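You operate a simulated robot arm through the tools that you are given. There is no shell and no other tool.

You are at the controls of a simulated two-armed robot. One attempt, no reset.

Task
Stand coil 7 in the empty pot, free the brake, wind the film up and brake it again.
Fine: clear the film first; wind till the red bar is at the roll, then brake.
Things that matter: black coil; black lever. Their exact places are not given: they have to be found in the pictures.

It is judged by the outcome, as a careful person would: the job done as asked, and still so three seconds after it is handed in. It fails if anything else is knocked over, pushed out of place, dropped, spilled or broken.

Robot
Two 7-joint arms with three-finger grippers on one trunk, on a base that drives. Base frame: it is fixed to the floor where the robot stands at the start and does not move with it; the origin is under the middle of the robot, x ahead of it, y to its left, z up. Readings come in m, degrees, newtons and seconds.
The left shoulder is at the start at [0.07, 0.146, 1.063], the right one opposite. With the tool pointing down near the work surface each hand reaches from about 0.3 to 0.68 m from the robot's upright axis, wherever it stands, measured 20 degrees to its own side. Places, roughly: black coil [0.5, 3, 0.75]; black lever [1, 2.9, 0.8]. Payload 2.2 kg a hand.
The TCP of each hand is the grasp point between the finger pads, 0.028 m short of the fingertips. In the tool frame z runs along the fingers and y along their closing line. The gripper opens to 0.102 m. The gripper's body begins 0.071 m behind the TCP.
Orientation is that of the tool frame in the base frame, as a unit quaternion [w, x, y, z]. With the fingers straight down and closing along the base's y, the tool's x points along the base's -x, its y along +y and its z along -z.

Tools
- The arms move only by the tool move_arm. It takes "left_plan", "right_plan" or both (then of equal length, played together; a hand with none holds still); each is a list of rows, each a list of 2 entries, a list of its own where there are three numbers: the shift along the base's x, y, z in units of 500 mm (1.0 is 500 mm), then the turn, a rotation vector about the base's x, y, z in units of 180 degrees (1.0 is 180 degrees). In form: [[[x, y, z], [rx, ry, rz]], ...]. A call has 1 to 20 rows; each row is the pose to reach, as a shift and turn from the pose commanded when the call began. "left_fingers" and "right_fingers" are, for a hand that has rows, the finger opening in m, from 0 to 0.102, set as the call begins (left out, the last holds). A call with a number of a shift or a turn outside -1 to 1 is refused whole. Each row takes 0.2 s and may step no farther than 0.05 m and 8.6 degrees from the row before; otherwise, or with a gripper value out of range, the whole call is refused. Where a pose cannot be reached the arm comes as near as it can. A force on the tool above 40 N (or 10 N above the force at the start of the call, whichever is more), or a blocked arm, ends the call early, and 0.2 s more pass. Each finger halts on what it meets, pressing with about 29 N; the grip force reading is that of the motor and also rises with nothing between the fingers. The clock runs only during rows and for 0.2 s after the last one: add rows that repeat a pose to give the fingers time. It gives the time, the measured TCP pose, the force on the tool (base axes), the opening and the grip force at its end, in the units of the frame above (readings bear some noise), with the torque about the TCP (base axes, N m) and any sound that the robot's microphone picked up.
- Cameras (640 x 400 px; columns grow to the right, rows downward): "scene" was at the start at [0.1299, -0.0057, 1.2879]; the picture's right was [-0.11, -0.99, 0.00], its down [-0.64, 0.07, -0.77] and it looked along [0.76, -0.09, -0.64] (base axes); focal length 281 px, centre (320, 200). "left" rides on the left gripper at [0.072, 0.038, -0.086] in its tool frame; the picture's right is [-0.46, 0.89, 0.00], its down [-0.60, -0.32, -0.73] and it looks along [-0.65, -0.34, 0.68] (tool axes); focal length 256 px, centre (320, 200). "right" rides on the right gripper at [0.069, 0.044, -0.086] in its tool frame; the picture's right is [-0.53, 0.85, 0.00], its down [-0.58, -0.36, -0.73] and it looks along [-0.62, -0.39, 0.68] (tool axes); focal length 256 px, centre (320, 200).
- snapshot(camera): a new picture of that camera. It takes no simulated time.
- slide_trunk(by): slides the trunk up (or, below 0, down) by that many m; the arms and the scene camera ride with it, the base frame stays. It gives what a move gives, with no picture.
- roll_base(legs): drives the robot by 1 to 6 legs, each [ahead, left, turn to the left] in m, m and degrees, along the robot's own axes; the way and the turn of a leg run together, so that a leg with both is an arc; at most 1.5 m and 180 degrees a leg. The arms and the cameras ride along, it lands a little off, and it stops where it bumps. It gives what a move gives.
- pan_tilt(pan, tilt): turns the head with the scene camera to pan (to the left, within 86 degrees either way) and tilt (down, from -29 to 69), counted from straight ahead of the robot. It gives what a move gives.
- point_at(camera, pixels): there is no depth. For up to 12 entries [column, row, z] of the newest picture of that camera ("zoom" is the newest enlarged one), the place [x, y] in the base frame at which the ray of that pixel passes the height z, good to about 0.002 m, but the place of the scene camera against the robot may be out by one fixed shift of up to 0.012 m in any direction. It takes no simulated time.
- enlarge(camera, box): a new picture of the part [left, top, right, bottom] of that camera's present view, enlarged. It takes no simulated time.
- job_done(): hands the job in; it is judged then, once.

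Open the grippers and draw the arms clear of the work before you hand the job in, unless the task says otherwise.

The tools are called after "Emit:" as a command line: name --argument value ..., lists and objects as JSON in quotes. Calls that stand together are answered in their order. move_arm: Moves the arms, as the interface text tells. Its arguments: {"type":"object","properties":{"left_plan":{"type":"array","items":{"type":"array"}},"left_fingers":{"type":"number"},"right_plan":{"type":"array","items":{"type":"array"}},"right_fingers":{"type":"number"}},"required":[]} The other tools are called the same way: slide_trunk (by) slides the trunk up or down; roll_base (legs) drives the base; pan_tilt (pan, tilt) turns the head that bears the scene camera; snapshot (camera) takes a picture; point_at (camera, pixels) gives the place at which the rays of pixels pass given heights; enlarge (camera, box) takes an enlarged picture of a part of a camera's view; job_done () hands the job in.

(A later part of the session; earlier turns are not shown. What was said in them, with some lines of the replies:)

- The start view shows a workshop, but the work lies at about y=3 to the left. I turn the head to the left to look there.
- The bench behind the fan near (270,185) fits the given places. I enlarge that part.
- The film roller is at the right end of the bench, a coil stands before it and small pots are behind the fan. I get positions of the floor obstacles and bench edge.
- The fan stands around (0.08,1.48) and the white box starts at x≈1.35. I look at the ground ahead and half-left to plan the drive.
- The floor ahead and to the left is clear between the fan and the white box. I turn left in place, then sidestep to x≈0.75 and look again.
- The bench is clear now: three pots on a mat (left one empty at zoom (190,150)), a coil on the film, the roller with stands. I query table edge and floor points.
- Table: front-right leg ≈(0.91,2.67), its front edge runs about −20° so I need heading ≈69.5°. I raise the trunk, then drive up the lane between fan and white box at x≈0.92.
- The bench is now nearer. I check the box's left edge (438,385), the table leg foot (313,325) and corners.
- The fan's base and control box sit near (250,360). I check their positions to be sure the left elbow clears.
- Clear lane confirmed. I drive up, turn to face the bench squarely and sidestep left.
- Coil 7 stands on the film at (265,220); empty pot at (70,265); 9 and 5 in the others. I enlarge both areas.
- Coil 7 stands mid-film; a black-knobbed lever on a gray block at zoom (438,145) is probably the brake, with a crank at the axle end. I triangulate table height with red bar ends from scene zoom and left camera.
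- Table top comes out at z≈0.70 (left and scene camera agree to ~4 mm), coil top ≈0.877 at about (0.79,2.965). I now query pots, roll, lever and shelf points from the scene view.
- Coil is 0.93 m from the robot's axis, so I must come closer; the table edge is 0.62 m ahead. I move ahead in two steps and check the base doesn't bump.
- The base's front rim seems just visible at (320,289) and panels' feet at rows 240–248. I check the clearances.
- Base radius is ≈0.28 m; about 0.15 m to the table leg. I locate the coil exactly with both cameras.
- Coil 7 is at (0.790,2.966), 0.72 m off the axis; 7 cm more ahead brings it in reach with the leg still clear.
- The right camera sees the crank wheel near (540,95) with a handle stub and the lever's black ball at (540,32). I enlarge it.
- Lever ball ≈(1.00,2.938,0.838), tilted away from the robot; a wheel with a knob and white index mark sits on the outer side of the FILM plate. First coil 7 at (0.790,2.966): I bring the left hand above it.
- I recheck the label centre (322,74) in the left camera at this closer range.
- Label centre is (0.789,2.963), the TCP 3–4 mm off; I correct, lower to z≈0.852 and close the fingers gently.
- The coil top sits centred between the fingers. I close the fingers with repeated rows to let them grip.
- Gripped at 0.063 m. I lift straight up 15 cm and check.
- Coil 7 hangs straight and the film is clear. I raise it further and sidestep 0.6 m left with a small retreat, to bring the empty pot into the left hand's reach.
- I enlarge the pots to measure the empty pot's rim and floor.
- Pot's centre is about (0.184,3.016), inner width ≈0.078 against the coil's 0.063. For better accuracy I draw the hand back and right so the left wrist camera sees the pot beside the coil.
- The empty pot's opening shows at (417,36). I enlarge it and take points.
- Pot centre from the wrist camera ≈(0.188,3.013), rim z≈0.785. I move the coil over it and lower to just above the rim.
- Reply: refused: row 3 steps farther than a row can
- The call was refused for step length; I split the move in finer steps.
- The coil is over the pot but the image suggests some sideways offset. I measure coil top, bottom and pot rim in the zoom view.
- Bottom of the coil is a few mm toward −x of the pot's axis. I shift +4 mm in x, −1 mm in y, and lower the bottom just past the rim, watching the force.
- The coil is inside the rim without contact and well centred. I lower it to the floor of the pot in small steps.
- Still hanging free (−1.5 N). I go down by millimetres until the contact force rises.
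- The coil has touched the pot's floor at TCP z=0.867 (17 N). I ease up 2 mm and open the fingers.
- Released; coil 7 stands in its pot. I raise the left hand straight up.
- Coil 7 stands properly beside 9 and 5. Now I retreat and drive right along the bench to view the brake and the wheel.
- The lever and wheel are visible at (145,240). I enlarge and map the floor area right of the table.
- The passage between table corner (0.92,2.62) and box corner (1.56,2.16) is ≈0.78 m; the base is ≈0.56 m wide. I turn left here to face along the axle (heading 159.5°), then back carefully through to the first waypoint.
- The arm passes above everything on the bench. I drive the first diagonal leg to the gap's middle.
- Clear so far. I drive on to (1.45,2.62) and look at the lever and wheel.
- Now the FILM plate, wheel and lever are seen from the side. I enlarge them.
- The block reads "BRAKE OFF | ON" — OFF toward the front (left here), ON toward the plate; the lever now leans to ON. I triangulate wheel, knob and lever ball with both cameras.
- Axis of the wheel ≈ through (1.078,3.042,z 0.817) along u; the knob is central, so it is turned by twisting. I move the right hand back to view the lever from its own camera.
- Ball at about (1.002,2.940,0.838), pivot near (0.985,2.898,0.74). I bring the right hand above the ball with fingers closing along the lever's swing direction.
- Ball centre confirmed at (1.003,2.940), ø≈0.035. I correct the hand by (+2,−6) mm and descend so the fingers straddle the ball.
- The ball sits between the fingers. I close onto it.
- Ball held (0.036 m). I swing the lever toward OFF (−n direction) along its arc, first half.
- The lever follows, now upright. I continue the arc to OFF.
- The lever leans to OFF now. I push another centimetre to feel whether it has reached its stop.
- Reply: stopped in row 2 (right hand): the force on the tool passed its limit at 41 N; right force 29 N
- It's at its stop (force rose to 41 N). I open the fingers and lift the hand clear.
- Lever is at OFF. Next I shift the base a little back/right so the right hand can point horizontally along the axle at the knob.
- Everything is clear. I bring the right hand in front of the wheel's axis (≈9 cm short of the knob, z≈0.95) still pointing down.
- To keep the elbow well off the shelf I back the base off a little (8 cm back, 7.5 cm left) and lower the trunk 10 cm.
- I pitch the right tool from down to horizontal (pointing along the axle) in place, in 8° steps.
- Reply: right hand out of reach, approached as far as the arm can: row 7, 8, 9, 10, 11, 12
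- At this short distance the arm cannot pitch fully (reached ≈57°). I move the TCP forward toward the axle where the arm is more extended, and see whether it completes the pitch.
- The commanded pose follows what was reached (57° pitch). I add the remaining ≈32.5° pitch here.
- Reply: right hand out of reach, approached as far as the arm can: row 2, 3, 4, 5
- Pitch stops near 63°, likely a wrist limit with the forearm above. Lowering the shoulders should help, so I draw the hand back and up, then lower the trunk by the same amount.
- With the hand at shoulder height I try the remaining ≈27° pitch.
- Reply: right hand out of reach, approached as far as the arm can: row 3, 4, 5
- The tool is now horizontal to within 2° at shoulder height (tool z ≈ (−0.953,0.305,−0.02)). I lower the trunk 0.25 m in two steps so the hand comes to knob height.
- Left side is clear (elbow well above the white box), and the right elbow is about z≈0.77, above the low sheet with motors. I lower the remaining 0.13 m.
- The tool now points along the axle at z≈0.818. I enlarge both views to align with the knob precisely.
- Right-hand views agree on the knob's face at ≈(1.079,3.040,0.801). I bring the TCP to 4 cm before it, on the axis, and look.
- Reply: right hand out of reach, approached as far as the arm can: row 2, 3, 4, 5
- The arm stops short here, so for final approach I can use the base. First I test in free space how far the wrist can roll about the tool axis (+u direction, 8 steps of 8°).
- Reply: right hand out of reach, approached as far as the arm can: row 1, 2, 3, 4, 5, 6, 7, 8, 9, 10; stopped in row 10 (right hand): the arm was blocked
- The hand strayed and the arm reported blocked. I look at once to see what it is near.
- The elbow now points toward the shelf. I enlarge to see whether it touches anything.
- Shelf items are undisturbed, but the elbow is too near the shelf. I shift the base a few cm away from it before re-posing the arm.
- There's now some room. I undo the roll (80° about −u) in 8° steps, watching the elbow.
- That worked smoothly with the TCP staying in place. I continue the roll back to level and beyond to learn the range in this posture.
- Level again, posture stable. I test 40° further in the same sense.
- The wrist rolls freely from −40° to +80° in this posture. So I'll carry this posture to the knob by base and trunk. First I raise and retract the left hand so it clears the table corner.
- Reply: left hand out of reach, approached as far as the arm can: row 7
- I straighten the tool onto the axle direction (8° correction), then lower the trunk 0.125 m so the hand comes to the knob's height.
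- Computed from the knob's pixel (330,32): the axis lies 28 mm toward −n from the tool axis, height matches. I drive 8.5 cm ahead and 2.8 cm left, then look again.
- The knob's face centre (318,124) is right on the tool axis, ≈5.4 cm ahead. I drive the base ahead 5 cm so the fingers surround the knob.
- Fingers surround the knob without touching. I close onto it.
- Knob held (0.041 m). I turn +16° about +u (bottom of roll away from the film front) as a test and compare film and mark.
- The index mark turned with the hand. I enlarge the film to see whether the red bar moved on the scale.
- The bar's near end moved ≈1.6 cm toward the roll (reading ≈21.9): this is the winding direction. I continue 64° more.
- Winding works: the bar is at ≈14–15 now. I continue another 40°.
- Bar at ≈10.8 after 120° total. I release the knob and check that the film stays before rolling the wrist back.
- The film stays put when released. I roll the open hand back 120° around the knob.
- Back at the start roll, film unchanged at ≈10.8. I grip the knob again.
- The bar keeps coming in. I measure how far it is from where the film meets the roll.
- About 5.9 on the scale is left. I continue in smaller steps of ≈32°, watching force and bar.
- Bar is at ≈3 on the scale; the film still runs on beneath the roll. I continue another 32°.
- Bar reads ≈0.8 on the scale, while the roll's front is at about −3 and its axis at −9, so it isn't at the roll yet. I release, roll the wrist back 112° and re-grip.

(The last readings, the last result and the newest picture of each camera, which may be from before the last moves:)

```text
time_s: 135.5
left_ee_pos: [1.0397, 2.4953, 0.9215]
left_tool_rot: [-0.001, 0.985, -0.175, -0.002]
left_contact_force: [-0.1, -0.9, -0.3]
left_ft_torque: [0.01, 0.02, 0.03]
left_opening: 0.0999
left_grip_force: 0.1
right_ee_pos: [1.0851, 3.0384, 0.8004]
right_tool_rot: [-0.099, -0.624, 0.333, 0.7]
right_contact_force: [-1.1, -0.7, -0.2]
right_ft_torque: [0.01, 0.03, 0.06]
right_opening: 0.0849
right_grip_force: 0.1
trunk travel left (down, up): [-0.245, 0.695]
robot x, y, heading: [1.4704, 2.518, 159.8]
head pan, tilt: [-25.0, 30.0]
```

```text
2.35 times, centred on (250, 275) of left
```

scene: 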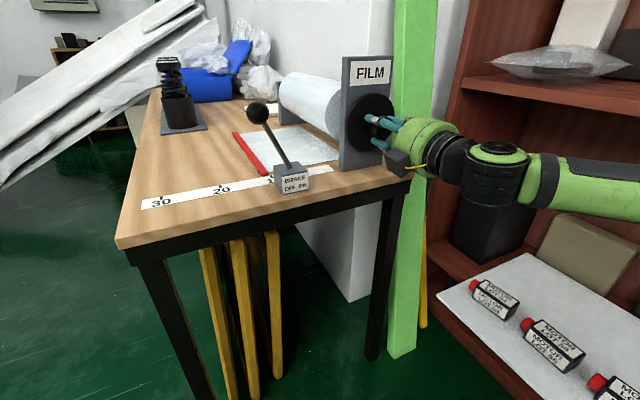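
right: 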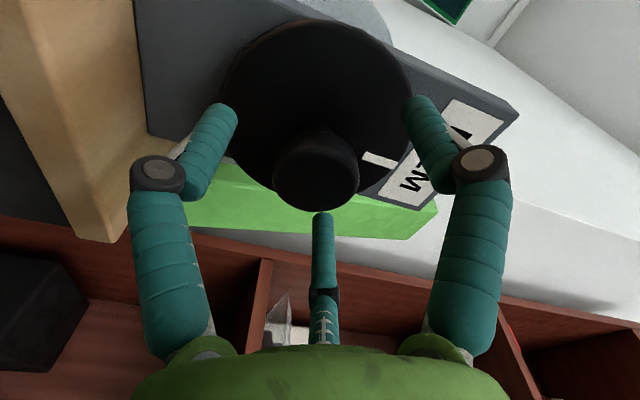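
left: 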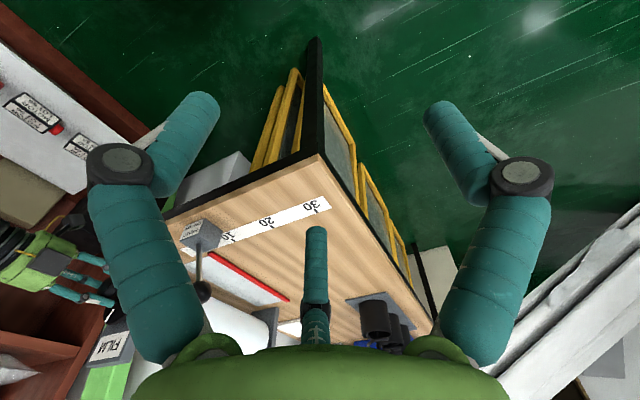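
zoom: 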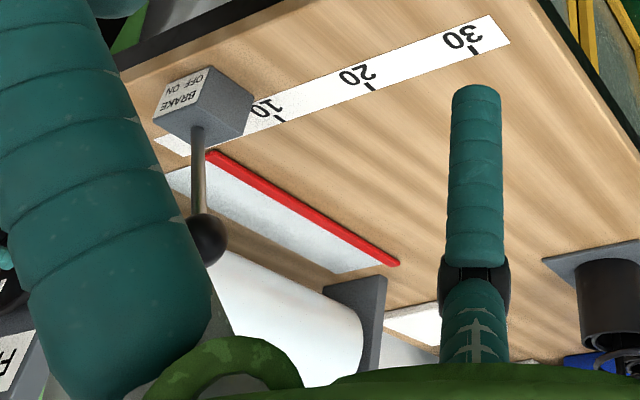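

Film unchanged. I grip again and wind 24° further.

Emit:
move_arm --right_plan '[[[0, 0, 0], [0, 0, 0]], [[0, 0, 0], [0, 0, 0]], [[0, 0, 0], [0, 0, 0]], [[0, 0, 0], [0, 0, 0]]]' --right_fingers 0.025

Emit:
move_arm --right_plan '[[[0, 0, 0], [0.0313, -0.0115, 0]], [[0, 0, 0], [0.0627, -0.0229, 0]], [[0, 0, 0], [0.094, -0.0344, 0]], [[0, 0, 0], [0.1254, -0.0458, 0]], [[0, 0, 0], [0.1254, -0.0458, 0]]]'

Emit:
enlarge --camera "left" --box '[160, 190, 340, 360]'

Emit:
enlarge --camera "scene" --box '[230, 60, 410, 200]'

```text
time_s: 136.5
left_ee_pos: [1.0406, 2.4967, 0.9218]
left_tool_rot: [0.0, 0.985, -0.175, -0.002]
left_contact_force: [0.1, 0.0, 0.0]
left_ft_torque: [0.0, 0.01, 0.02]
left_opening: 0.1001
left_grip_force: 0.1
right_ee_pos: [1.0853, 3.0424, 0.8001]
right_tool_rot: [-0.099, -0.624, 0.335, 0.699]
right_contact_force: [4.9, 9.3, -0.4]
right_ft_torque: [-0.04, -0.22, -0.43]
right_opening: 0.0411
right_grip_force: 12.4
trunk travel left (down, up): [-0.245, 0.695]
robot x, y, heading: [1.4706, 2.5191, 159.8]
head pan, tilt: [-25.0, 30.0]
```

```text
time_s: 137.7
left_ee_pos: [1.0402, 2.4978, 0.9208]
left_tool_rot: [0.0, 0.984, -0.176, -0.001]
left_contact_force: [0.5, -0.4, 0.4]
left_ft_torque: [0.02, -0.02, -0.04]
left_opening: 0.1
left_grip_force: 0.1
right_ee_pos: [1.0862, 3.0424, 0.8003]
right_tool_rot: [0.05, -0.68, 0.197, 0.704]
right_contact_force: [3.4, 13.2, -0.7]
right_ft_torque: [-0.14, -0.05, -0.28]
right_opening: 0.0408
right_grip_force: 45.8
trunk travel left (down, up): [-0.245, 0.695]
robot x, y, heading: [1.4656, 2.518, 159.7]
head pan, tilt: [-25.0, 30.0]
```

```text
2.35 times, centred on (250, 275) of left
```

zoom: 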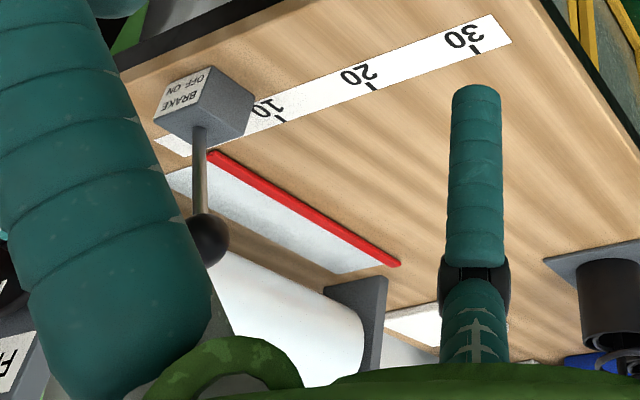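

```text
2.86 times, centred on (320, 130) of scene
```

zoom: 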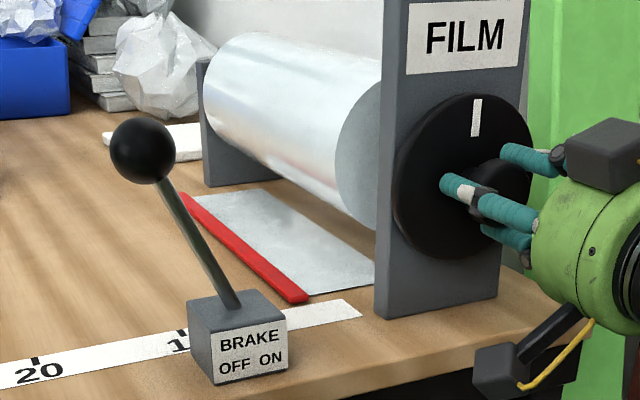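

The index mark stayed upright and the bar did not move this time — the wheel seems to be at its stop. I verify with another 24° turn and compare the mark.

Emit:
move_arm --right_plan '[[[0, 0, 0], [0.0209, -0.0076, 0]], [[0, 0, 0], [0.0418, -0.0153, 0]], [[0, 0, 0], [0.0627, -0.0229, 0]], [[0, 0, 0], [0.0836, -0.0306, 0]], [[0, 0, 0], [0.1045, -0.0382, 0]], [[0, 0, 0], [0.1254, -0.0458, 0]]]'

Emit:
enlarge --camera "scene" --box '[230, 60, 410, 200]'

Emit:
snapshot --camera "right"

```text
time_s: 139.1
left_ee_pos: [1.0403, 2.4968, 0.9212]
left_tool_rot: [0.0, 0.985, -0.175, -0.002]
left_contact_force: [0.0, 0.6, -0.2]
left_ft_torque: [-0.03, 0.01, 0.02]
left_opening: 0.1002
left_grip_force: 0.1
right_ee_pos: [1.0855, 3.0423, 0.8002]
right_tool_rot: [-0.196, 0.706, -0.052, -0.679]
right_contact_force: [1.7, 13.8, 2.3]
right_ft_torque: [-0.61, 0.08, -0.33]
right_opening: 0.0406
right_grip_force: 44.9
trunk travel left (down, up): [-0.245, 0.695]
robot x, y, heading: [1.4701, 2.5172, 160.0]
head pan, tilt: [-25.0, 30.0]
```

```text
2.86 times, centred on (320, 130) of scene
```

zoom: 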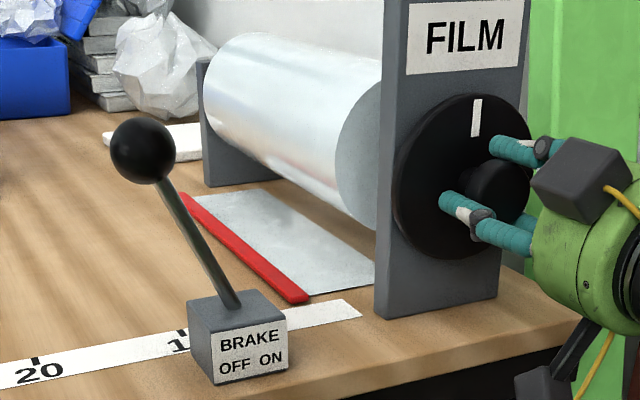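

```text
taken
```

right: 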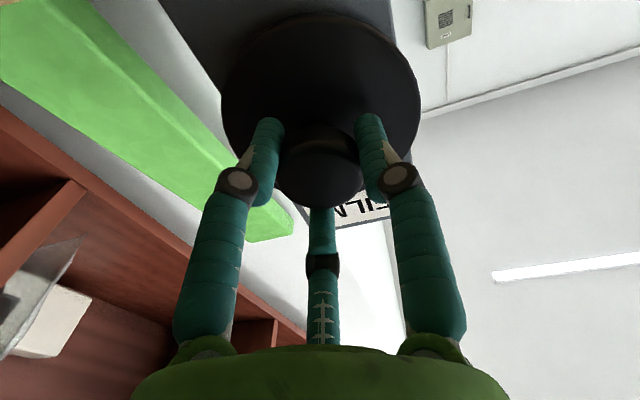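

The mark stays upright and the knob slips with ≈0.6 Nm: a firm stop, so the film is fully wound with the bar at its end position by the roll. I release the knob and check the film holds.

Emit:
move_arm --right_plan '[[[0, 0, 0], [0, 0, 0]], [[0, 0, 0], [0, 0, 0]], [[0, 0, 0], [0, 0, 0]]]' --right_fingers 0.09

Emit:
roll_base --legs '[[-0.1, 0.0, 0]]'

Emit:
snapshot --camera "scene"

Emit:
snapshot --camera "right"

```text
time_s: 139.9
left_ee_pos: [1.04, 2.496, 0.9209]
left_tool_rot: [-0.001, 0.984, -0.176, -0.002]
left_contact_force: [-0.1, -0.1, 0.3]
left_ft_torque: [-0.02, 0.0, -0.03]
left_opening: 0.0999
left_grip_force: 0.0
right_ee_pos: [1.0855, 3.0391, 0.8007]
right_tool_rot: [-0.194, 0.706, -0.05, -0.679]
right_contact_force: [1.0, 0.2, 0.7]
right_ft_torque: [0.0, -0.02, 0.02]
right_opening: 0.0897
right_grip_force: 0.0
trunk travel left (down, up): [-0.245, 0.695]
robot x, y, heading: [1.4666, 2.5175, 160.0]
head pan, tilt: [-25.0, 30.0]
```

```text
time_s: 141.0
left_ee_pos: [1.1337, 2.4613, 0.9209]
left_tool_rot: [-0.001, 0.984, -0.176, -0.001]
left_contact_force: [0.0, 0.1, 0.2]
left_ft_torque: [-0.01, 0.0, 0.0]
left_opening: 0.1
left_grip_force: 0.0
right_ee_pos: [1.1808, 3.0064, 0.8004]
right_tool_rot: [-0.194, 0.706, -0.05, -0.679]
right_contact_force: [0.1, 0.5, 0.3]
right_ft_torque: [-0.02, -0.03, 0.01]
right_opening: 0.09
right_grip_force: 0.1
trunk travel left (down, up): [-0.245, 0.695]
robot x, y, heading: [1.5609, 2.4822, 159.9]
head pan, tilt: [-25.0, 30.0]
```

```text
taken
```

scene: 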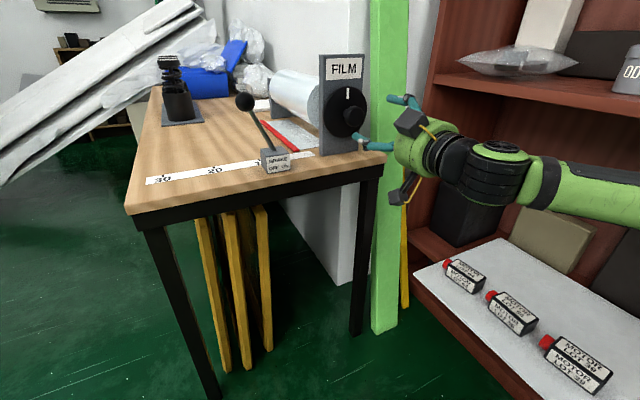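

```text
taken
```

right: 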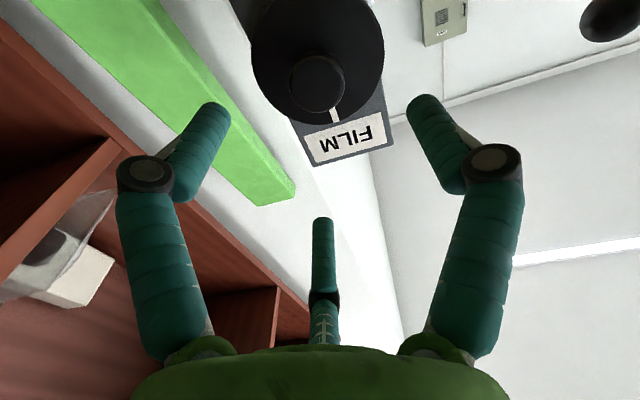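

The wheel's mark is upright and the film stays in. I check the elbow's clearance to the shelf before raising the trunk.

Emit:
pan_tilt --pan -75 --tilt 30

Emit:
snapshot --camera "scene"

```text
time_s: 142.2
left_ee_pos: [1.1331, 2.4613, 0.9214]
left_tool_rot: [-0.002, 0.984, -0.177, -0.001]
left_contact_force: [-0.5, 0.0, -0.2]
left_ft_torque: [0.01, 0.01, -0.01]
left_opening: 0.0998
left_grip_force: 0.1
right_ee_pos: [1.1804, 3.0049, 0.8014]
right_tool_rot: [-0.195, 0.706, -0.051, -0.679]
right_contact_force: [-0.8, -0.6, -0.4]
right_ft_torque: [0.01, -0.03, 0.04]
right_opening: 0.0902
right_grip_force: 0.0
trunk travel left (down, up): [-0.245, 0.695]
robot x, y, heading: [1.5578, 2.4844, 159.8]
head pan, tilt: [-75.0, 30.0]
```

```text
taken
```

scene: 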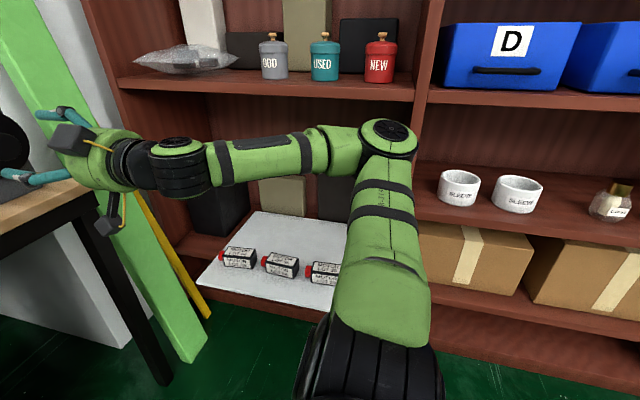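

There is room between elbow and shelf. I raise the trunk in steps.

Emit:
slide_trunk --by 0.15

Emit:
snapshot --camera "scene"

```text
time_s: 143.9
left_ee_pos: [1.1335, 2.4619, 1.0708]
left_tool_rot: [-0.002, 0.985, -0.175, -0.001]
left_contact_force: [1.2, 0.4, -1.2]
left_ft_torque: [-0.03, 0.0, 0.0]
left_opening: 0.1
left_grip_force: 0.0
right_ee_pos: [1.18, 3.0049, 0.9509]
right_tool_rot: [-0.195, 0.706, -0.051, -0.679]
right_contact_force: [-0.4, -0.1, 0.4]
right_ft_torque: [0.01, -0.01, -0.02]
right_opening: 0.0903
right_grip_force: 0.0
trunk travel left (down, up): [-0.395, 0.545]
robot x, y, heading: [1.5613, 2.48, 159.5]
head pan, tilt: [-75.0, 30.0]
```

```text
taken
```

scene: 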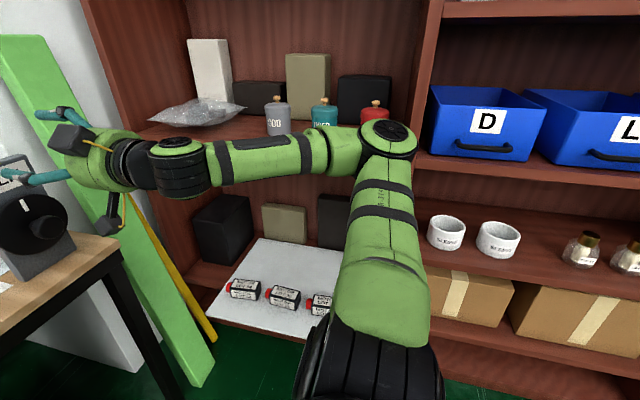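

All clear. I raise another 0.15 m, then undo the small roll of the hand (≈12°).

Emit:
slide_trunk --by 0.15

Emit:
move_arm --right_plan '[[[0, 0, 0], [-0.0313, 0.0115, 0]], [[0, 0, 0], [-0.0627, 0.0229, 0]]]'

Emit:
move_arm --right_plan '[[[0, 0, 0], [-0.0152, -0.0414, 0]], [[0, 0, 0], [-0.0304, -0.0829, 0]], [[0, 0, 0], [-0.0456, -0.1243, 0]], [[0, 0, 0], [-0.0607, -0.1658, 0]], [[0, 0, 0], [-0.0759, -0.2072, 0]]]'

Emit:
snapshot --camera "scene"

```text
time_s: 145.7
left_ee_pos: [1.132, 2.4628, 1.2204]
left_tool_rot: [-0.001, 0.984, -0.175, -0.001]
left_contact_force: [0.8, 1.0, 0.9]
left_ft_torque: [0.03, -0.02, 0.03]
left_opening: 0.0998
left_grip_force: 0.1
right_ee_pos: [1.1802, 3.0049, 1.0999]
right_tool_rot: [-0.195, 0.706, -0.052, -0.679]
right_contact_force: [-0.1, 0.8, 0.2]
right_ft_torque: [-0.01, -0.01, 0.0]
right_opening: 0.0901
right_grip_force: 0.0
trunk travel left (down, up): [-0.545, 0.395]
robot x, y, heading: [1.5628, 2.4852, 159.7]
head pan, tilt: [-75.0, 30.0]
```

```text
time_s: 146.3
left_ee_pos: [1.1315, 2.4618, 1.2206]
left_tool_rot: [-0.001, 0.984, -0.176, -0.001]
left_contact_force: [0.4, -0.1, 1.1]
left_ft_torque: [-0.02, 0.0, 0.0]
left_opening: 0.1002
left_grip_force: 0.0
right_ee_pos: [1.1807, 3.0053, 1.101]
right_tool_rot: [-0.122, 0.697, -0.125, -0.696]
right_contact_force: [0.5, -0.6, -0.3]
right_ft_torque: [-0.03, 0.01, -0.03]
right_opening: 0.0899
right_grip_force: 0.2
trunk travel left (down, up): [-0.545, 0.395]
robot x, y, heading: [1.5651, 2.4816, 159.6]
head pan, tilt: [-75.0, 30.0]
```

```text
time_s: 147.5
left_ee_pos: [1.1327, 2.4615, 1.2212]
left_tool_rot: [-0.001, 0.984, -0.177, 0.0]
left_contact_force: [0.3, 0.2, 0.0]
left_ft_torque: [0.02, 0.0, 0.0]
left_opening: 0.1
left_grip_force: 0.1
right_ee_pos: [1.1782, 3.0065, 1.0998]
right_tool_rot: [-0.073, 0.892, -0.159, -0.416]
right_contact_force: [0.6, 0.0, -0.2]
right_ft_torque: [0.01, 0.0, -0.01]
right_opening: 0.09
right_grip_force: 0.0
trunk travel left (down, up): [-0.545, 0.395]
robot x, y, heading: [1.5637, 2.4859, 159.6]
head pan, tilt: [-75.0, 30.0]
```

```text
taken
```

scene: 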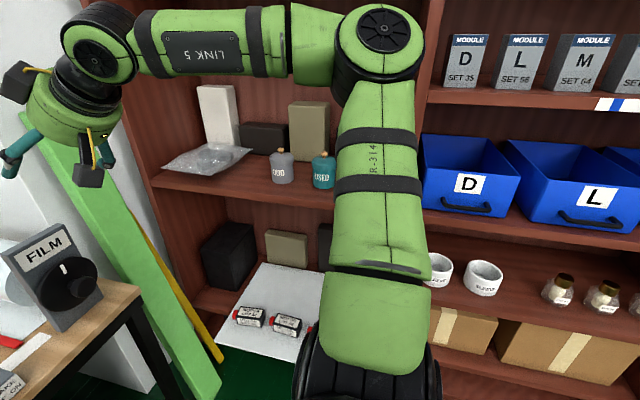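

Smooth. I finish the pitch to straight down and drive closer to the lever.

Emit:
move_arm --right_plan '[[[0, 0, 0], [-0.0159, -0.0435, 0]], [[0, 0, 0], [-0.0319, -0.087, 0]], [[0, 0, 0], [-0.0478, -0.1306, 0]], [[0, 0, 0], [-0.0637, -0.1741, 0]], [[0, 0, 0], [-0.0797, -0.2176, 0]], [[0, 0, 0], [-0.0956, -0.2611, 0]]]' --right_fingers 0.066

Emit:
roll_base --legs '[[0.12, -0.04, 0]]'

Emit:
pan_tilt --pan -20 --tilt 45

Emit:
snapshot --camera "scene"

Emit:
snapshot --camera "right"

```text
time_s: 148.9
left_ee_pos: [1.1323, 2.4603, 1.2198]
left_tool_rot: [-0.001, 0.984, -0.177, -0.002]
left_contact_force: [-0.7, 0.1, 0.2]
left_ft_torque: [0.04, 0.01, -0.03]
left_opening: 0.0998
left_grip_force: 0.2
right_ee_pos: [1.1894, 2.9942, 1.0912]
right_tool_rot: [-0.001, 0.984, -0.176, 0.0]
right_contact_force: [0.9, -0.9, 0.6]
right_ft_torque: [0.03, 0.01, -0.03]
right_opening: 0.0659
right_grip_force: 0.0
right hand out of reach, approached as far as the arm can: row 6
trunk travel left (down, up): [-0.545, 0.395]
robot x, y, heading: [1.5626, 2.4847, 159.4]
head pan, tilt: [-75.0, 30.0]
```

```text
time_s: 150.2
left_ee_pos: [1.0352, 2.5382, 1.2225]
left_tool_rot: [-0.001, 0.985, -0.175, -0.003]
left_contact_force: [-0.1, 0.0, -0.1]
left_ft_torque: [0.0, -0.03, -0.03]
left_opening: 0.0999
left_grip_force: 0.2
right_ee_pos: [1.092, 3.0719, 1.0917]
right_tool_rot: [0.0, 0.985, -0.175, -0.003]
right_contact_force: [0.4, 0.4, -0.8]
right_ft_torque: [0.01, 0.02, 0.0]
right_opening: 0.0662
right_grip_force: 0.2
trunk travel left (down, up): [-0.545, 0.395]
robot x, y, heading: [1.4634, 2.5634, 159.9]
head pan, tilt: [-75.0, 30.0]
```

```text
time_s: 151.4
left_ee_pos: [1.0347, 2.5392, 1.2217]
left_tool_rot: [-0.001, 0.985, -0.175, -0.002]
left_contact_force: [-1.4, -0.4, -0.7]
left_ft_torque: [-0.01, 0.03, -0.03]
left_opening: 0.1001
left_grip_force: 0.1
right_ee_pos: [1.0905, 3.0722, 1.0912]
right_tool_rot: [0.0, 0.985, -0.175, -0.002]
right_contact_force: [0.2, 0.7, -0.3]
right_ft_torque: [-0.04, 0.01, 0.0]
right_opening: 0.0661
right_grip_force: 0.0
trunk travel left (down, up): [-0.545, 0.395]
robot x, y, heading: [1.4664, 2.5605, 159.7]
head pan, tilt: [-20.0, 45.0]
```

```text
taken
```

scene: 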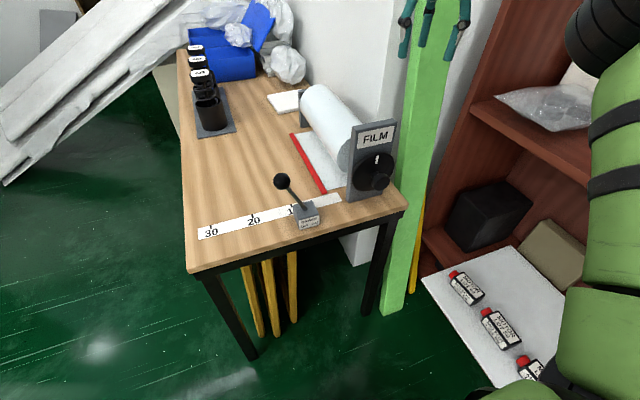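

```text
taken
```

right: 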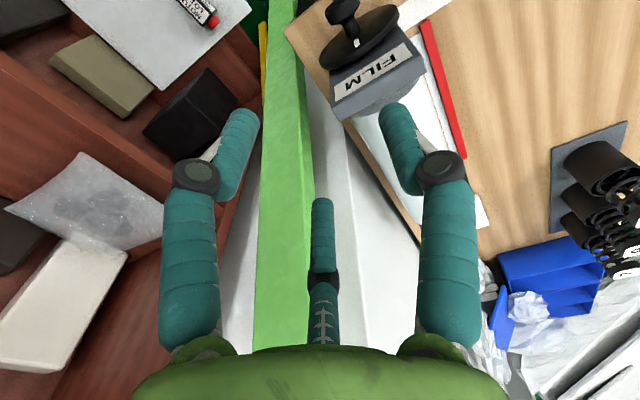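

Seen from above the red bar lies just at the roll's front. Next I take the right hand above the lever ball's OFF place (≈(0.972,2.850)).

Emit:
move_arm --right_plan '[[[-0.04, -0.074, 0], [0, 0, 0]], [[-0.08, -0.148, 0], [0, 0, 0]], [[-0.12, -0.222, 0], [0, 0, 0]], [[-0.16, -0.296, 0], [0, 0, 0]], [[-0.2, -0.37, 0], [0, 0, 0]], [[-0.237, -0.444, 0], [0, 0, 0]], [[-0.237, -0.444, -0.09], [0, 0, 0]], [[-0.237, -0.444, -0.18], [0, 0, 0]], [[-0.237, -0.444, -0.24], [0, 0, 0]]]' --right_fingers 0.07

Emit:
snapshot --camera "right"

Emit:
enlarge --camera "scene" --box '[210, 90, 430, 260]'

```text
time_s: 153.4
left_ee_pos: [1.031, 2.5388, 1.2204]
left_tool_rot: [-0.001, 0.985, -0.175, -0.001]
left_contact_force: [-0.5, 0.7, -1.0]
left_ft_torque: [-0.04, -0.1, -0.01]
left_opening: 0.1001
left_grip_force: 0.0
right_ee_pos: [1.0395, 2.8856, 0.9575]
right_tool_rot: [0.001, 0.984, -0.176, -0.003]
right_contact_force: [-1.9, 0.5, 1.3]
right_ft_torque: [-0.04, -0.03, -0.03]
right_opening: 0.0698
right_grip_force: 0.1
right hand out of reach, approached as far as the arm can: row 1, 2, 3, 4, 5, 6, 7, 8, 9
trunk travel left (down, up): [-0.545, 0.395]
robot x, y, heading: [1.4633, 2.5621, 159.7]
head pan, tilt: [-20.0, 45.0]
```

```text
taken
```

right: 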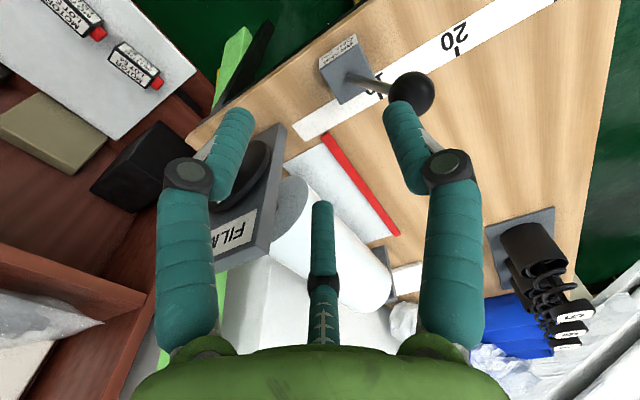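

```text
2.35 times, centred on (320, 175) of scene
```

zoom: 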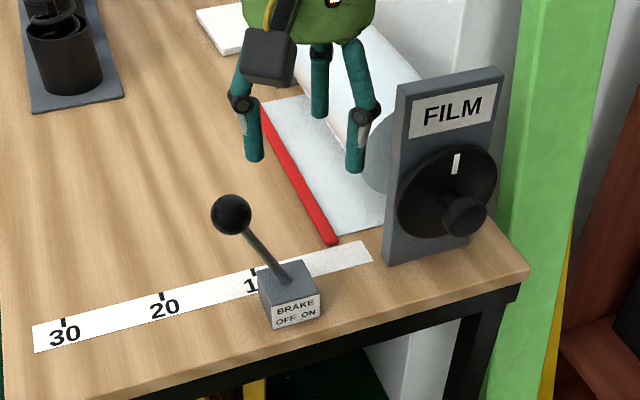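

The arm won't extend further in this posture, so I use the base for the remaining shift (5 cm ahead, 5.7 cm left).

Emit:
roll_base --legs '[[0.051, 0.057, 0]]'

Emit:
snapshot --camera "right"

Emit:
point_at --camera "right" --pixels '[[320, 80, 0.838], [320, 100, 0.838]]'

```text
time_s: 154.4
left_ee_pos: [0.9676, 2.5039, 1.2221]
left_tool_rot: [0.0, 0.984, -0.176, -0.001]
left_contact_force: [-0.3, 0.7, -0.5]
left_ft_torque: [0.04, -0.01, 0.04]
left_opening: 0.1
left_grip_force: 0.0
right_ee_pos: [0.9741, 2.8514, 0.9572]
right_tool_rot: [0.001, 0.984, -0.176, -0.002]
right_contact_force: [0.2, 0.1, 0.0]
right_ft_torque: [0.01, -0.03, 0.01]
right_opening: 0.0701
right_grip_force: 0.0
trunk travel left (down, up): [-0.545, 0.395]
robot x, y, heading: [1.3962, 2.5254, 159.7]
head pan, tilt: [-20.0, 45.0]
```

```text
taken
```

right: 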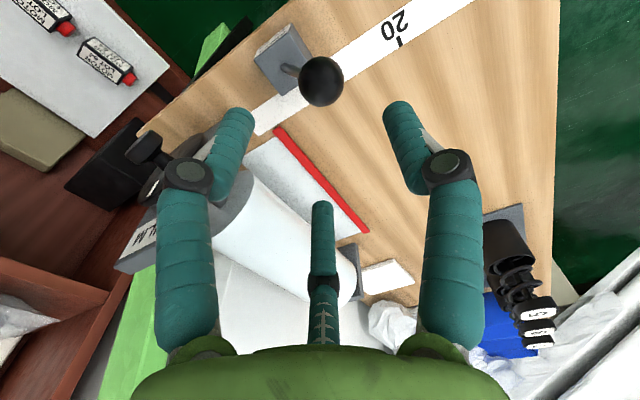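

```text
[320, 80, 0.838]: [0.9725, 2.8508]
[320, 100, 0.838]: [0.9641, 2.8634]
```

The ball (321,81) is exactly under the TCP. I lower the trunk 0.10 m so the fingers straddle it.

Emit:
slide_trunk --by -0.1

Emit:
snapshot --camera "right"

Emit:
snapshot --camera "scene"

```text
time_s: 155.8
left_ee_pos: [0.9683, 2.5035, 1.1209]
left_tool_rot: [-0.002, 0.984, -0.177, -0.002]
left_contact_force: [0.7, -0.7, -0.1]
left_ft_torque: [-0.01, 0.04, 0.02]
left_opening: 0.1001
left_grip_force: 0.1
right_ee_pos: [0.9753, 2.8507, 0.8576]
right_tool_rot: [-0.001, 0.984, -0.176, -0.003]
right_contact_force: [0.2, 0.2, -0.2]
right_ft_torque: [0.05, -0.01, 0.02]
right_opening: 0.07
right_grip_force: 0.1
trunk travel left (down, up): [-0.445, 0.495]
robot x, y, heading: [1.3973, 2.5207, 159.5]
head pan, tilt: [-20.0, 45.0]
```

```text
taken
```

right: 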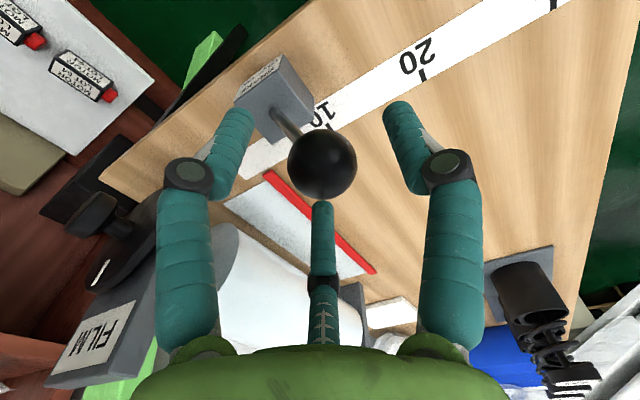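

```text
taken
```

scene: 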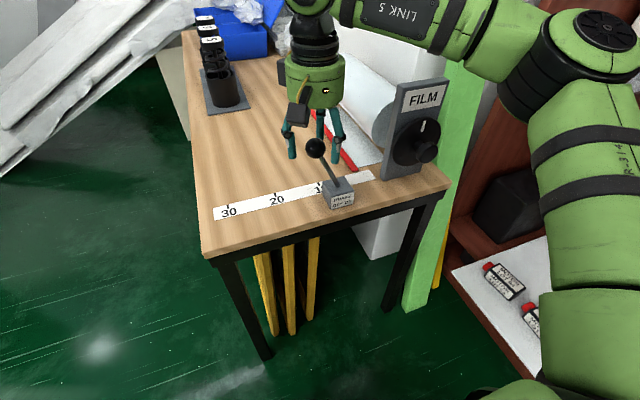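

Ball centred. I close on it.

Emit:
move_arm --right_plan '[[[0, 0, 0], [0, 0, 0]], [[0, 0, 0], [0, 0, 0]], [[0, 0, 0], [0, 0, 0]]]' --right_fingers 0.03

Emit:
move_arm --right_plan '[[[0.0105, 0.0281, 0.008], [0, 0, 0]], [[0.0211, 0.0562, 0.015], [0, 0, 0]], [[0.0316, 0.0842, 0.018], [0, 0, 0]]]'

Emit:
enlarge --camera "scene" --box '[210, 60, 460, 250]'

```text
time_s: 156.6
left_ee_pos: [0.9661, 2.5039, 1.12]
left_tool_rot: [0.0, 0.984, -0.176, -0.001]
left_contact_force: [0.3, 0.4, -0.2]
left_ft_torque: [0.02, 0.02, 0.02]
left_opening: 0.0998
left_grip_force: 0.0
right_ee_pos: [0.9718, 2.8513, 0.8578]
right_tool_rot: [0.0, 0.984, -0.176, -0.004]
right_contact_force: [-12.6, 5.3, 5.5]
right_ft_torque: [0.22, 0.53, 0.06]
right_opening: 0.0343
right_grip_force: 44.6
trunk travel left (down, up): [-0.445, 0.495]
robot x, y, heading: [1.3952, 2.5251, 159.8]
head pan, tilt: [-20.0, 45.0]
```

```text
time_s: 157.4
left_ee_pos: [0.9643, 2.5022, 1.1205]
left_tool_rot: [-0.001, 0.985, -0.175, -0.001]
left_contact_force: [-0.4, -0.1, 0.2]
left_ft_torque: [0.0, -0.02, 0.01]
left_opening: 0.1
left_grip_force: 0.0
right_ee_pos: [0.9861, 2.8913, 0.8674]
right_tool_rot: [0.001, 0.985, -0.175, -0.005]
right_contact_force: [-20.4, 0.3, 10.0]
right_ft_torque: [-0.64, 0.97, -0.08]
right_opening: 0.0342
right_grip_force: 44.9
trunk travel left (down, up): [-0.445, 0.495]
robot x, y, heading: [1.3986, 2.5238, 159.6]
head pan, tilt: [-20.0, 45.0]
```

```text
2.11 times, centred on (335, 155) of scene
```

zoom: 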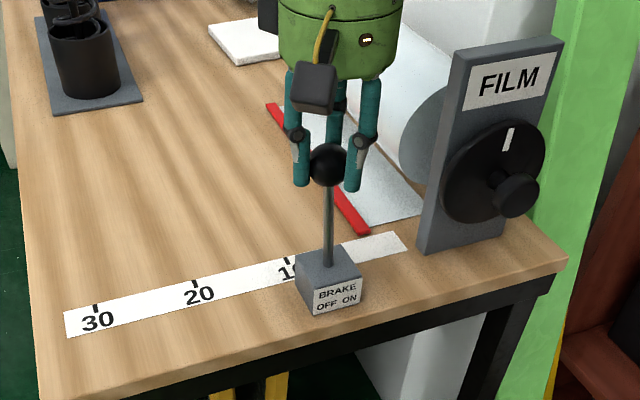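

Lever upright, film still wound. I continue the arc to ON, easing a little in x because of the 20 N side force.

Emit:
move_arm --right_plan '[[[0.006, 0.0281, -0.004], [0, 0, 0]], [[0.015, 0.0562, -0.011], [0, 0, 0]], [[0.0245, 0.0842, -0.021], [0, 0, 0]], [[0.0285, 0.0955, -0.027], [0, 0, 0]]]'

Emit:
enlarge --camera "scene" --box '[210, 60, 460, 250]'

```text
time_s: 158.4
left_ee_pos: [0.9682, 2.5023, 1.1214]
left_tool_rot: [-0.001, 0.984, -0.176, -0.001]
left_contact_force: [-0.4, -1.0, -0.1]
left_ft_torque: [0.02, 0.0, 0.02]
left_opening: 0.1
left_grip_force: 0.0
right_ee_pos: [1.0043, 2.9406, 0.8512]
right_tool_rot: [0.001, 0.985, -0.174, -0.001]
right_contact_force: [-6.5, -5.3, 3.8]
right_ft_torque: [-0.92, 0.05, -0.26]
right_opening: 0.0337
right_grip_force: 45.6
trunk travel left (down, up): [-0.445, 0.495]
robot x, y, heading: [1.4, 2.5261, 159.9]
head pan, tilt: [-20.0, 45.0]
```

```text
2.11 times, centred on (335, 155) of scene
```

zoom: 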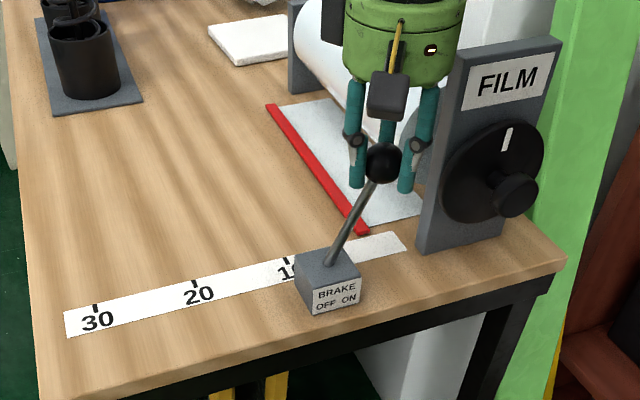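

The lever is back at its original ON place. I push a few millimetres more to feel its stop.

Emit:
move_arm --right_plan '[[[0.003, 0.008, -0.003], [0, 0, 0]], [[0.006, 0.016, -0.006], [0, 0, 0]]]'

```text
time_s: 159.0
left_ee_pos: [0.9658, 2.4972, 1.1198]
left_tool_rot: [-0.002, 0.984, -0.177, -0.002]
left_contact_force: [0.0, -0.4, -0.4]
left_ft_torque: [0.04, 0.04, -0.01]
left_opening: 0.0998
left_grip_force: 0.0
right_ee_pos: [1.0037, 2.9412, 0.8512]
right_tool_rot: [0.002, 0.985, -0.172, -0.002]
right_contact_force: [-12.1, -24.4, 2.9]
right_ft_torque: [-0.57, -0.15, -0.27]
right_opening: 0.0339
right_grip_force: 45.7
trunk travel left (down, up): [-0.445, 0.495]
robot x, y, heading: [1.3971, 2.527, 159.8]
head pan, tilt: [-20.0, 45.0]
```

It's against the ON stop (24 N). I ease back, open the fingers, and lift by raising the trunk.

Emit:
move_arm --right_plan '[[[-0.006, -0.016, 0.006], [0, 0, 0]], [[-0.006, -0.016, 0.006], [0, 0, 0]]]'

Emit:
move_arm --right_plan '[[[0, 0, 0], [0, 0, 0]], [[0, 0, 0], [0, 0, 0]], [[0, 0, 0], [0, 0, 0]]]' --right_fingers 0.068

Emit:
slide_trunk --by 0.2

Emit:
snapshot --camera "right"

Emit:
snapshot --camera "scene"

```text
time_s: 159.6
left_ee_pos: [0.9677, 2.5028, 1.1208]
left_tool_rot: [-0.002, 0.984, -0.177, -0.002]
left_contact_force: [1.0, -0.5, -0.4]
left_ft_torque: [0.0, -0.01, -0.02]
left_opening: 0.1
left_grip_force: 0.0
right_ee_pos: [1.0047, 2.9413, 0.852]
right_tool_rot: [-0.002, 0.984, -0.177, -0.001]
right_contact_force: [-2.9, -9.3, -8.8]
right_ft_torque: [0.59, 0.46, 0.06]
right_opening: 0.034
right_grip_force: 45.2
trunk travel left (down, up): [-0.445, 0.495]
robot x, y, heading: [1.3982, 2.5217, 159.6]
head pan, tilt: [-20.0, 45.0]
```

```text
time_s: 160.4
left_ee_pos: [0.9683, 2.5042, 1.1222]
left_tool_rot: [-0.001, 0.984, -0.176, -0.001]
left_contact_force: [0.2, -0.4, 0.1]
left_ft_torque: [0.02, -0.03, 0.03]
left_opening: 0.0998
left_grip_force: 0.1
right_ee_pos: [1.0051, 2.9409, 0.8534]
right_tool_rot: [0.0, 0.984, -0.176, -0.003]
right_contact_force: [-1.3, 1.2, 0.2]
right_ft_torque: [0.02, 0.0, 0.0]
right_opening: 0.068
right_grip_force: 0.0
trunk travel left (down, up): [-0.445, 0.495]
robot x, y, heading: [1.3929, 2.5276, 159.7]
head pan, tilt: [-20.0, 45.0]
```

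```text
time_s: 162.5
left_ee_pos: [0.9686, 2.5038, 1.3219]
left_tool_rot: [-0.001, 0.984, -0.176, -0.002]
left_contact_force: [-1.1, -0.3, -0.2]
left_ft_torque: [0.01, 0.02, 0.0]
left_opening: 0.1
left_grip_force: 0.1
right_ee_pos: [1.0047, 2.9409, 1.0531]
right_tool_rot: [0.0, 0.984, -0.177, -0.002]
right_contact_force: [-0.8, -0.2, -0.3]
right_ft_torque: [0.01, 0.01, -0.03]
right_opening: 0.0681
right_grip_force: 0.0
trunk travel left (down, up): [-0.645, 0.295]
robot x, y, heading: [1.3955, 2.5245, 159.7]
head pan, tilt: [-20.0, 45.0]
```

```text
taken
```

right: 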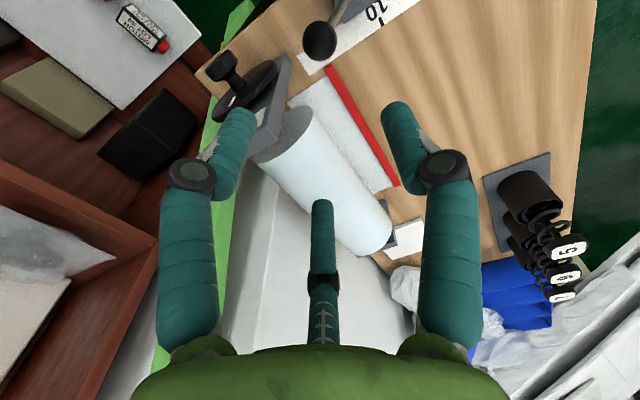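

```text
taken
```

scene: 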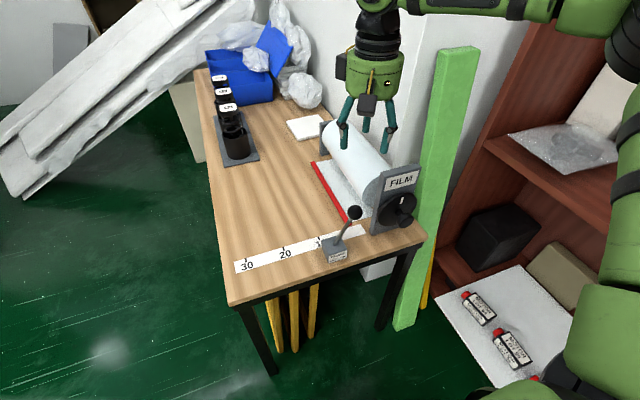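

Lever leans to ON and the bar has not moved. I back the base away from the table with the hands high and open the right gripper.

Emit:
roll_base --legs '[[-0.16, 0, 0]]'

Emit:
move_arm --right_plan '[[[0, 0, 0], [0, 0, 0]], [[0, 0, 0], [0, 0, 0]]]' --right_fingers 0.102

Emit:
snapshot --camera "scene"

Emit:
enlarge --camera "scene" --box '[180, 80, 440, 270]'

```text
time_s: 164.0
left_ee_pos: [1.1158, 2.4478, 1.3209]
left_tool_rot: [0.0, 0.985, -0.173, -0.001]
left_contact_force: [-0.4, -0.3, -0.3]
left_ft_torque: [0.0, -0.02, 0.02]
left_opening: 0.1001
left_grip_force: 0.1
right_ee_pos: [1.1507, 2.8855, 1.0514]
right_tool_rot: [0.0, 0.985, -0.173, -0.001]
right_contact_force: [0.1, -0.1, 0.4]
right_ft_torque: [-0.01, 0.01, 0.01]
right_opening: 0.0681
right_grip_force: 0.0
trunk travel left (down, up): [-0.645, 0.295]
robot x, y, heading: [1.5469, 2.4705, 160.0]
head pan, tilt: [-20.0, 45.0]
```

```text
time_s: 164.6
left_ee_pos: [1.1179, 2.4468, 1.3206]
left_tool_rot: [-0.001, 0.985, -0.173, -0.002]
left_contact_force: [0.0, 0.3, 0.6]
left_ft_torque: [-0.03, 0.0, 0.01]
left_opening: 0.1
left_grip_force: 0.2
right_ee_pos: [1.1518, 2.8833, 1.0521]
right_tool_rot: [-0.001, 0.985, -0.174, -0.001]
right_contact_force: [-0.5, 0.1, 0.1]
right_ft_torque: [0.0, 0.03, 0.01]
right_opening: 0.102
right_grip_force: 0.0
trunk travel left (down, up): [-0.645, 0.295]
robot x, y, heading: [1.5474, 2.4679, 160.0]
head pan, tilt: [-20.0, 45.0]
```

```text
taken
```

scene: 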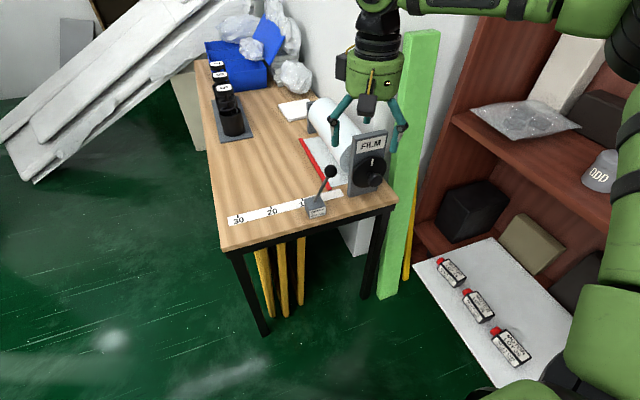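

```text
2.11 times, centred on (310, 175) of scene
```

zoom: 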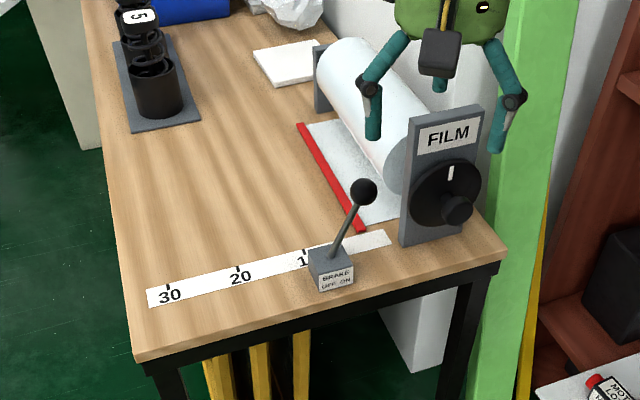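

The brake is ON, the red bar sits at the roll end of its travel, the wheel's mark is unchanged. Coil 7 stands in its pot and both grippers are open and clear; I take one last check of the pots and then hand in.

Emit:
enlarge --camera "scene" --box '[190, 30, 330, 150]'

```text
3.33 times, centred on (260, 90) of scene
```

zoom: 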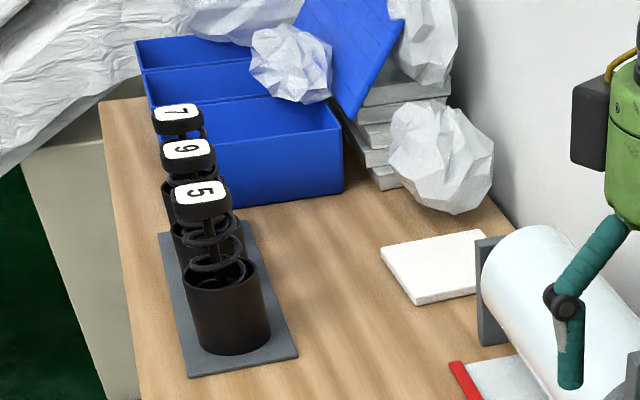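

Coils 7, 9 and 5 all stand in their pots and nothing else is disturbed. I hand the job in.

Emit:
job_done

```text
The job is handed in.
```

I did the job and handed it in. I had no direct check that the wheel's stop is exactly "at the roll".

- **Coil:** Coil 7 was cleared off the film and stands in the pot that was empty, beside 9 and 5.
- **Brake off:** I moved the lever to OFF until it hit its stop.
- **Winding:** I wound the film with the knob until the wheel stopped turning. The red bar went from about 23 on the scale to just under 1, and it stayed there when I let go of the knob. Some film is still visible between the bar and the roll. I took the wheel's stop as the end of winding, because two further turns of the knob did not move the bar.
- **Brake on:** I moved the lever back to ON until it hit its stop, and the bar did not shift.

During the winding setup the right arm stopped as blocked with its elbow close to the shelf. I moved away and checked the pictures. Nothing on the shelf looked displaced, and nothing on the bench other than the coil, lever and film was moved.

Both grippers are open and the arms are clear of the work.
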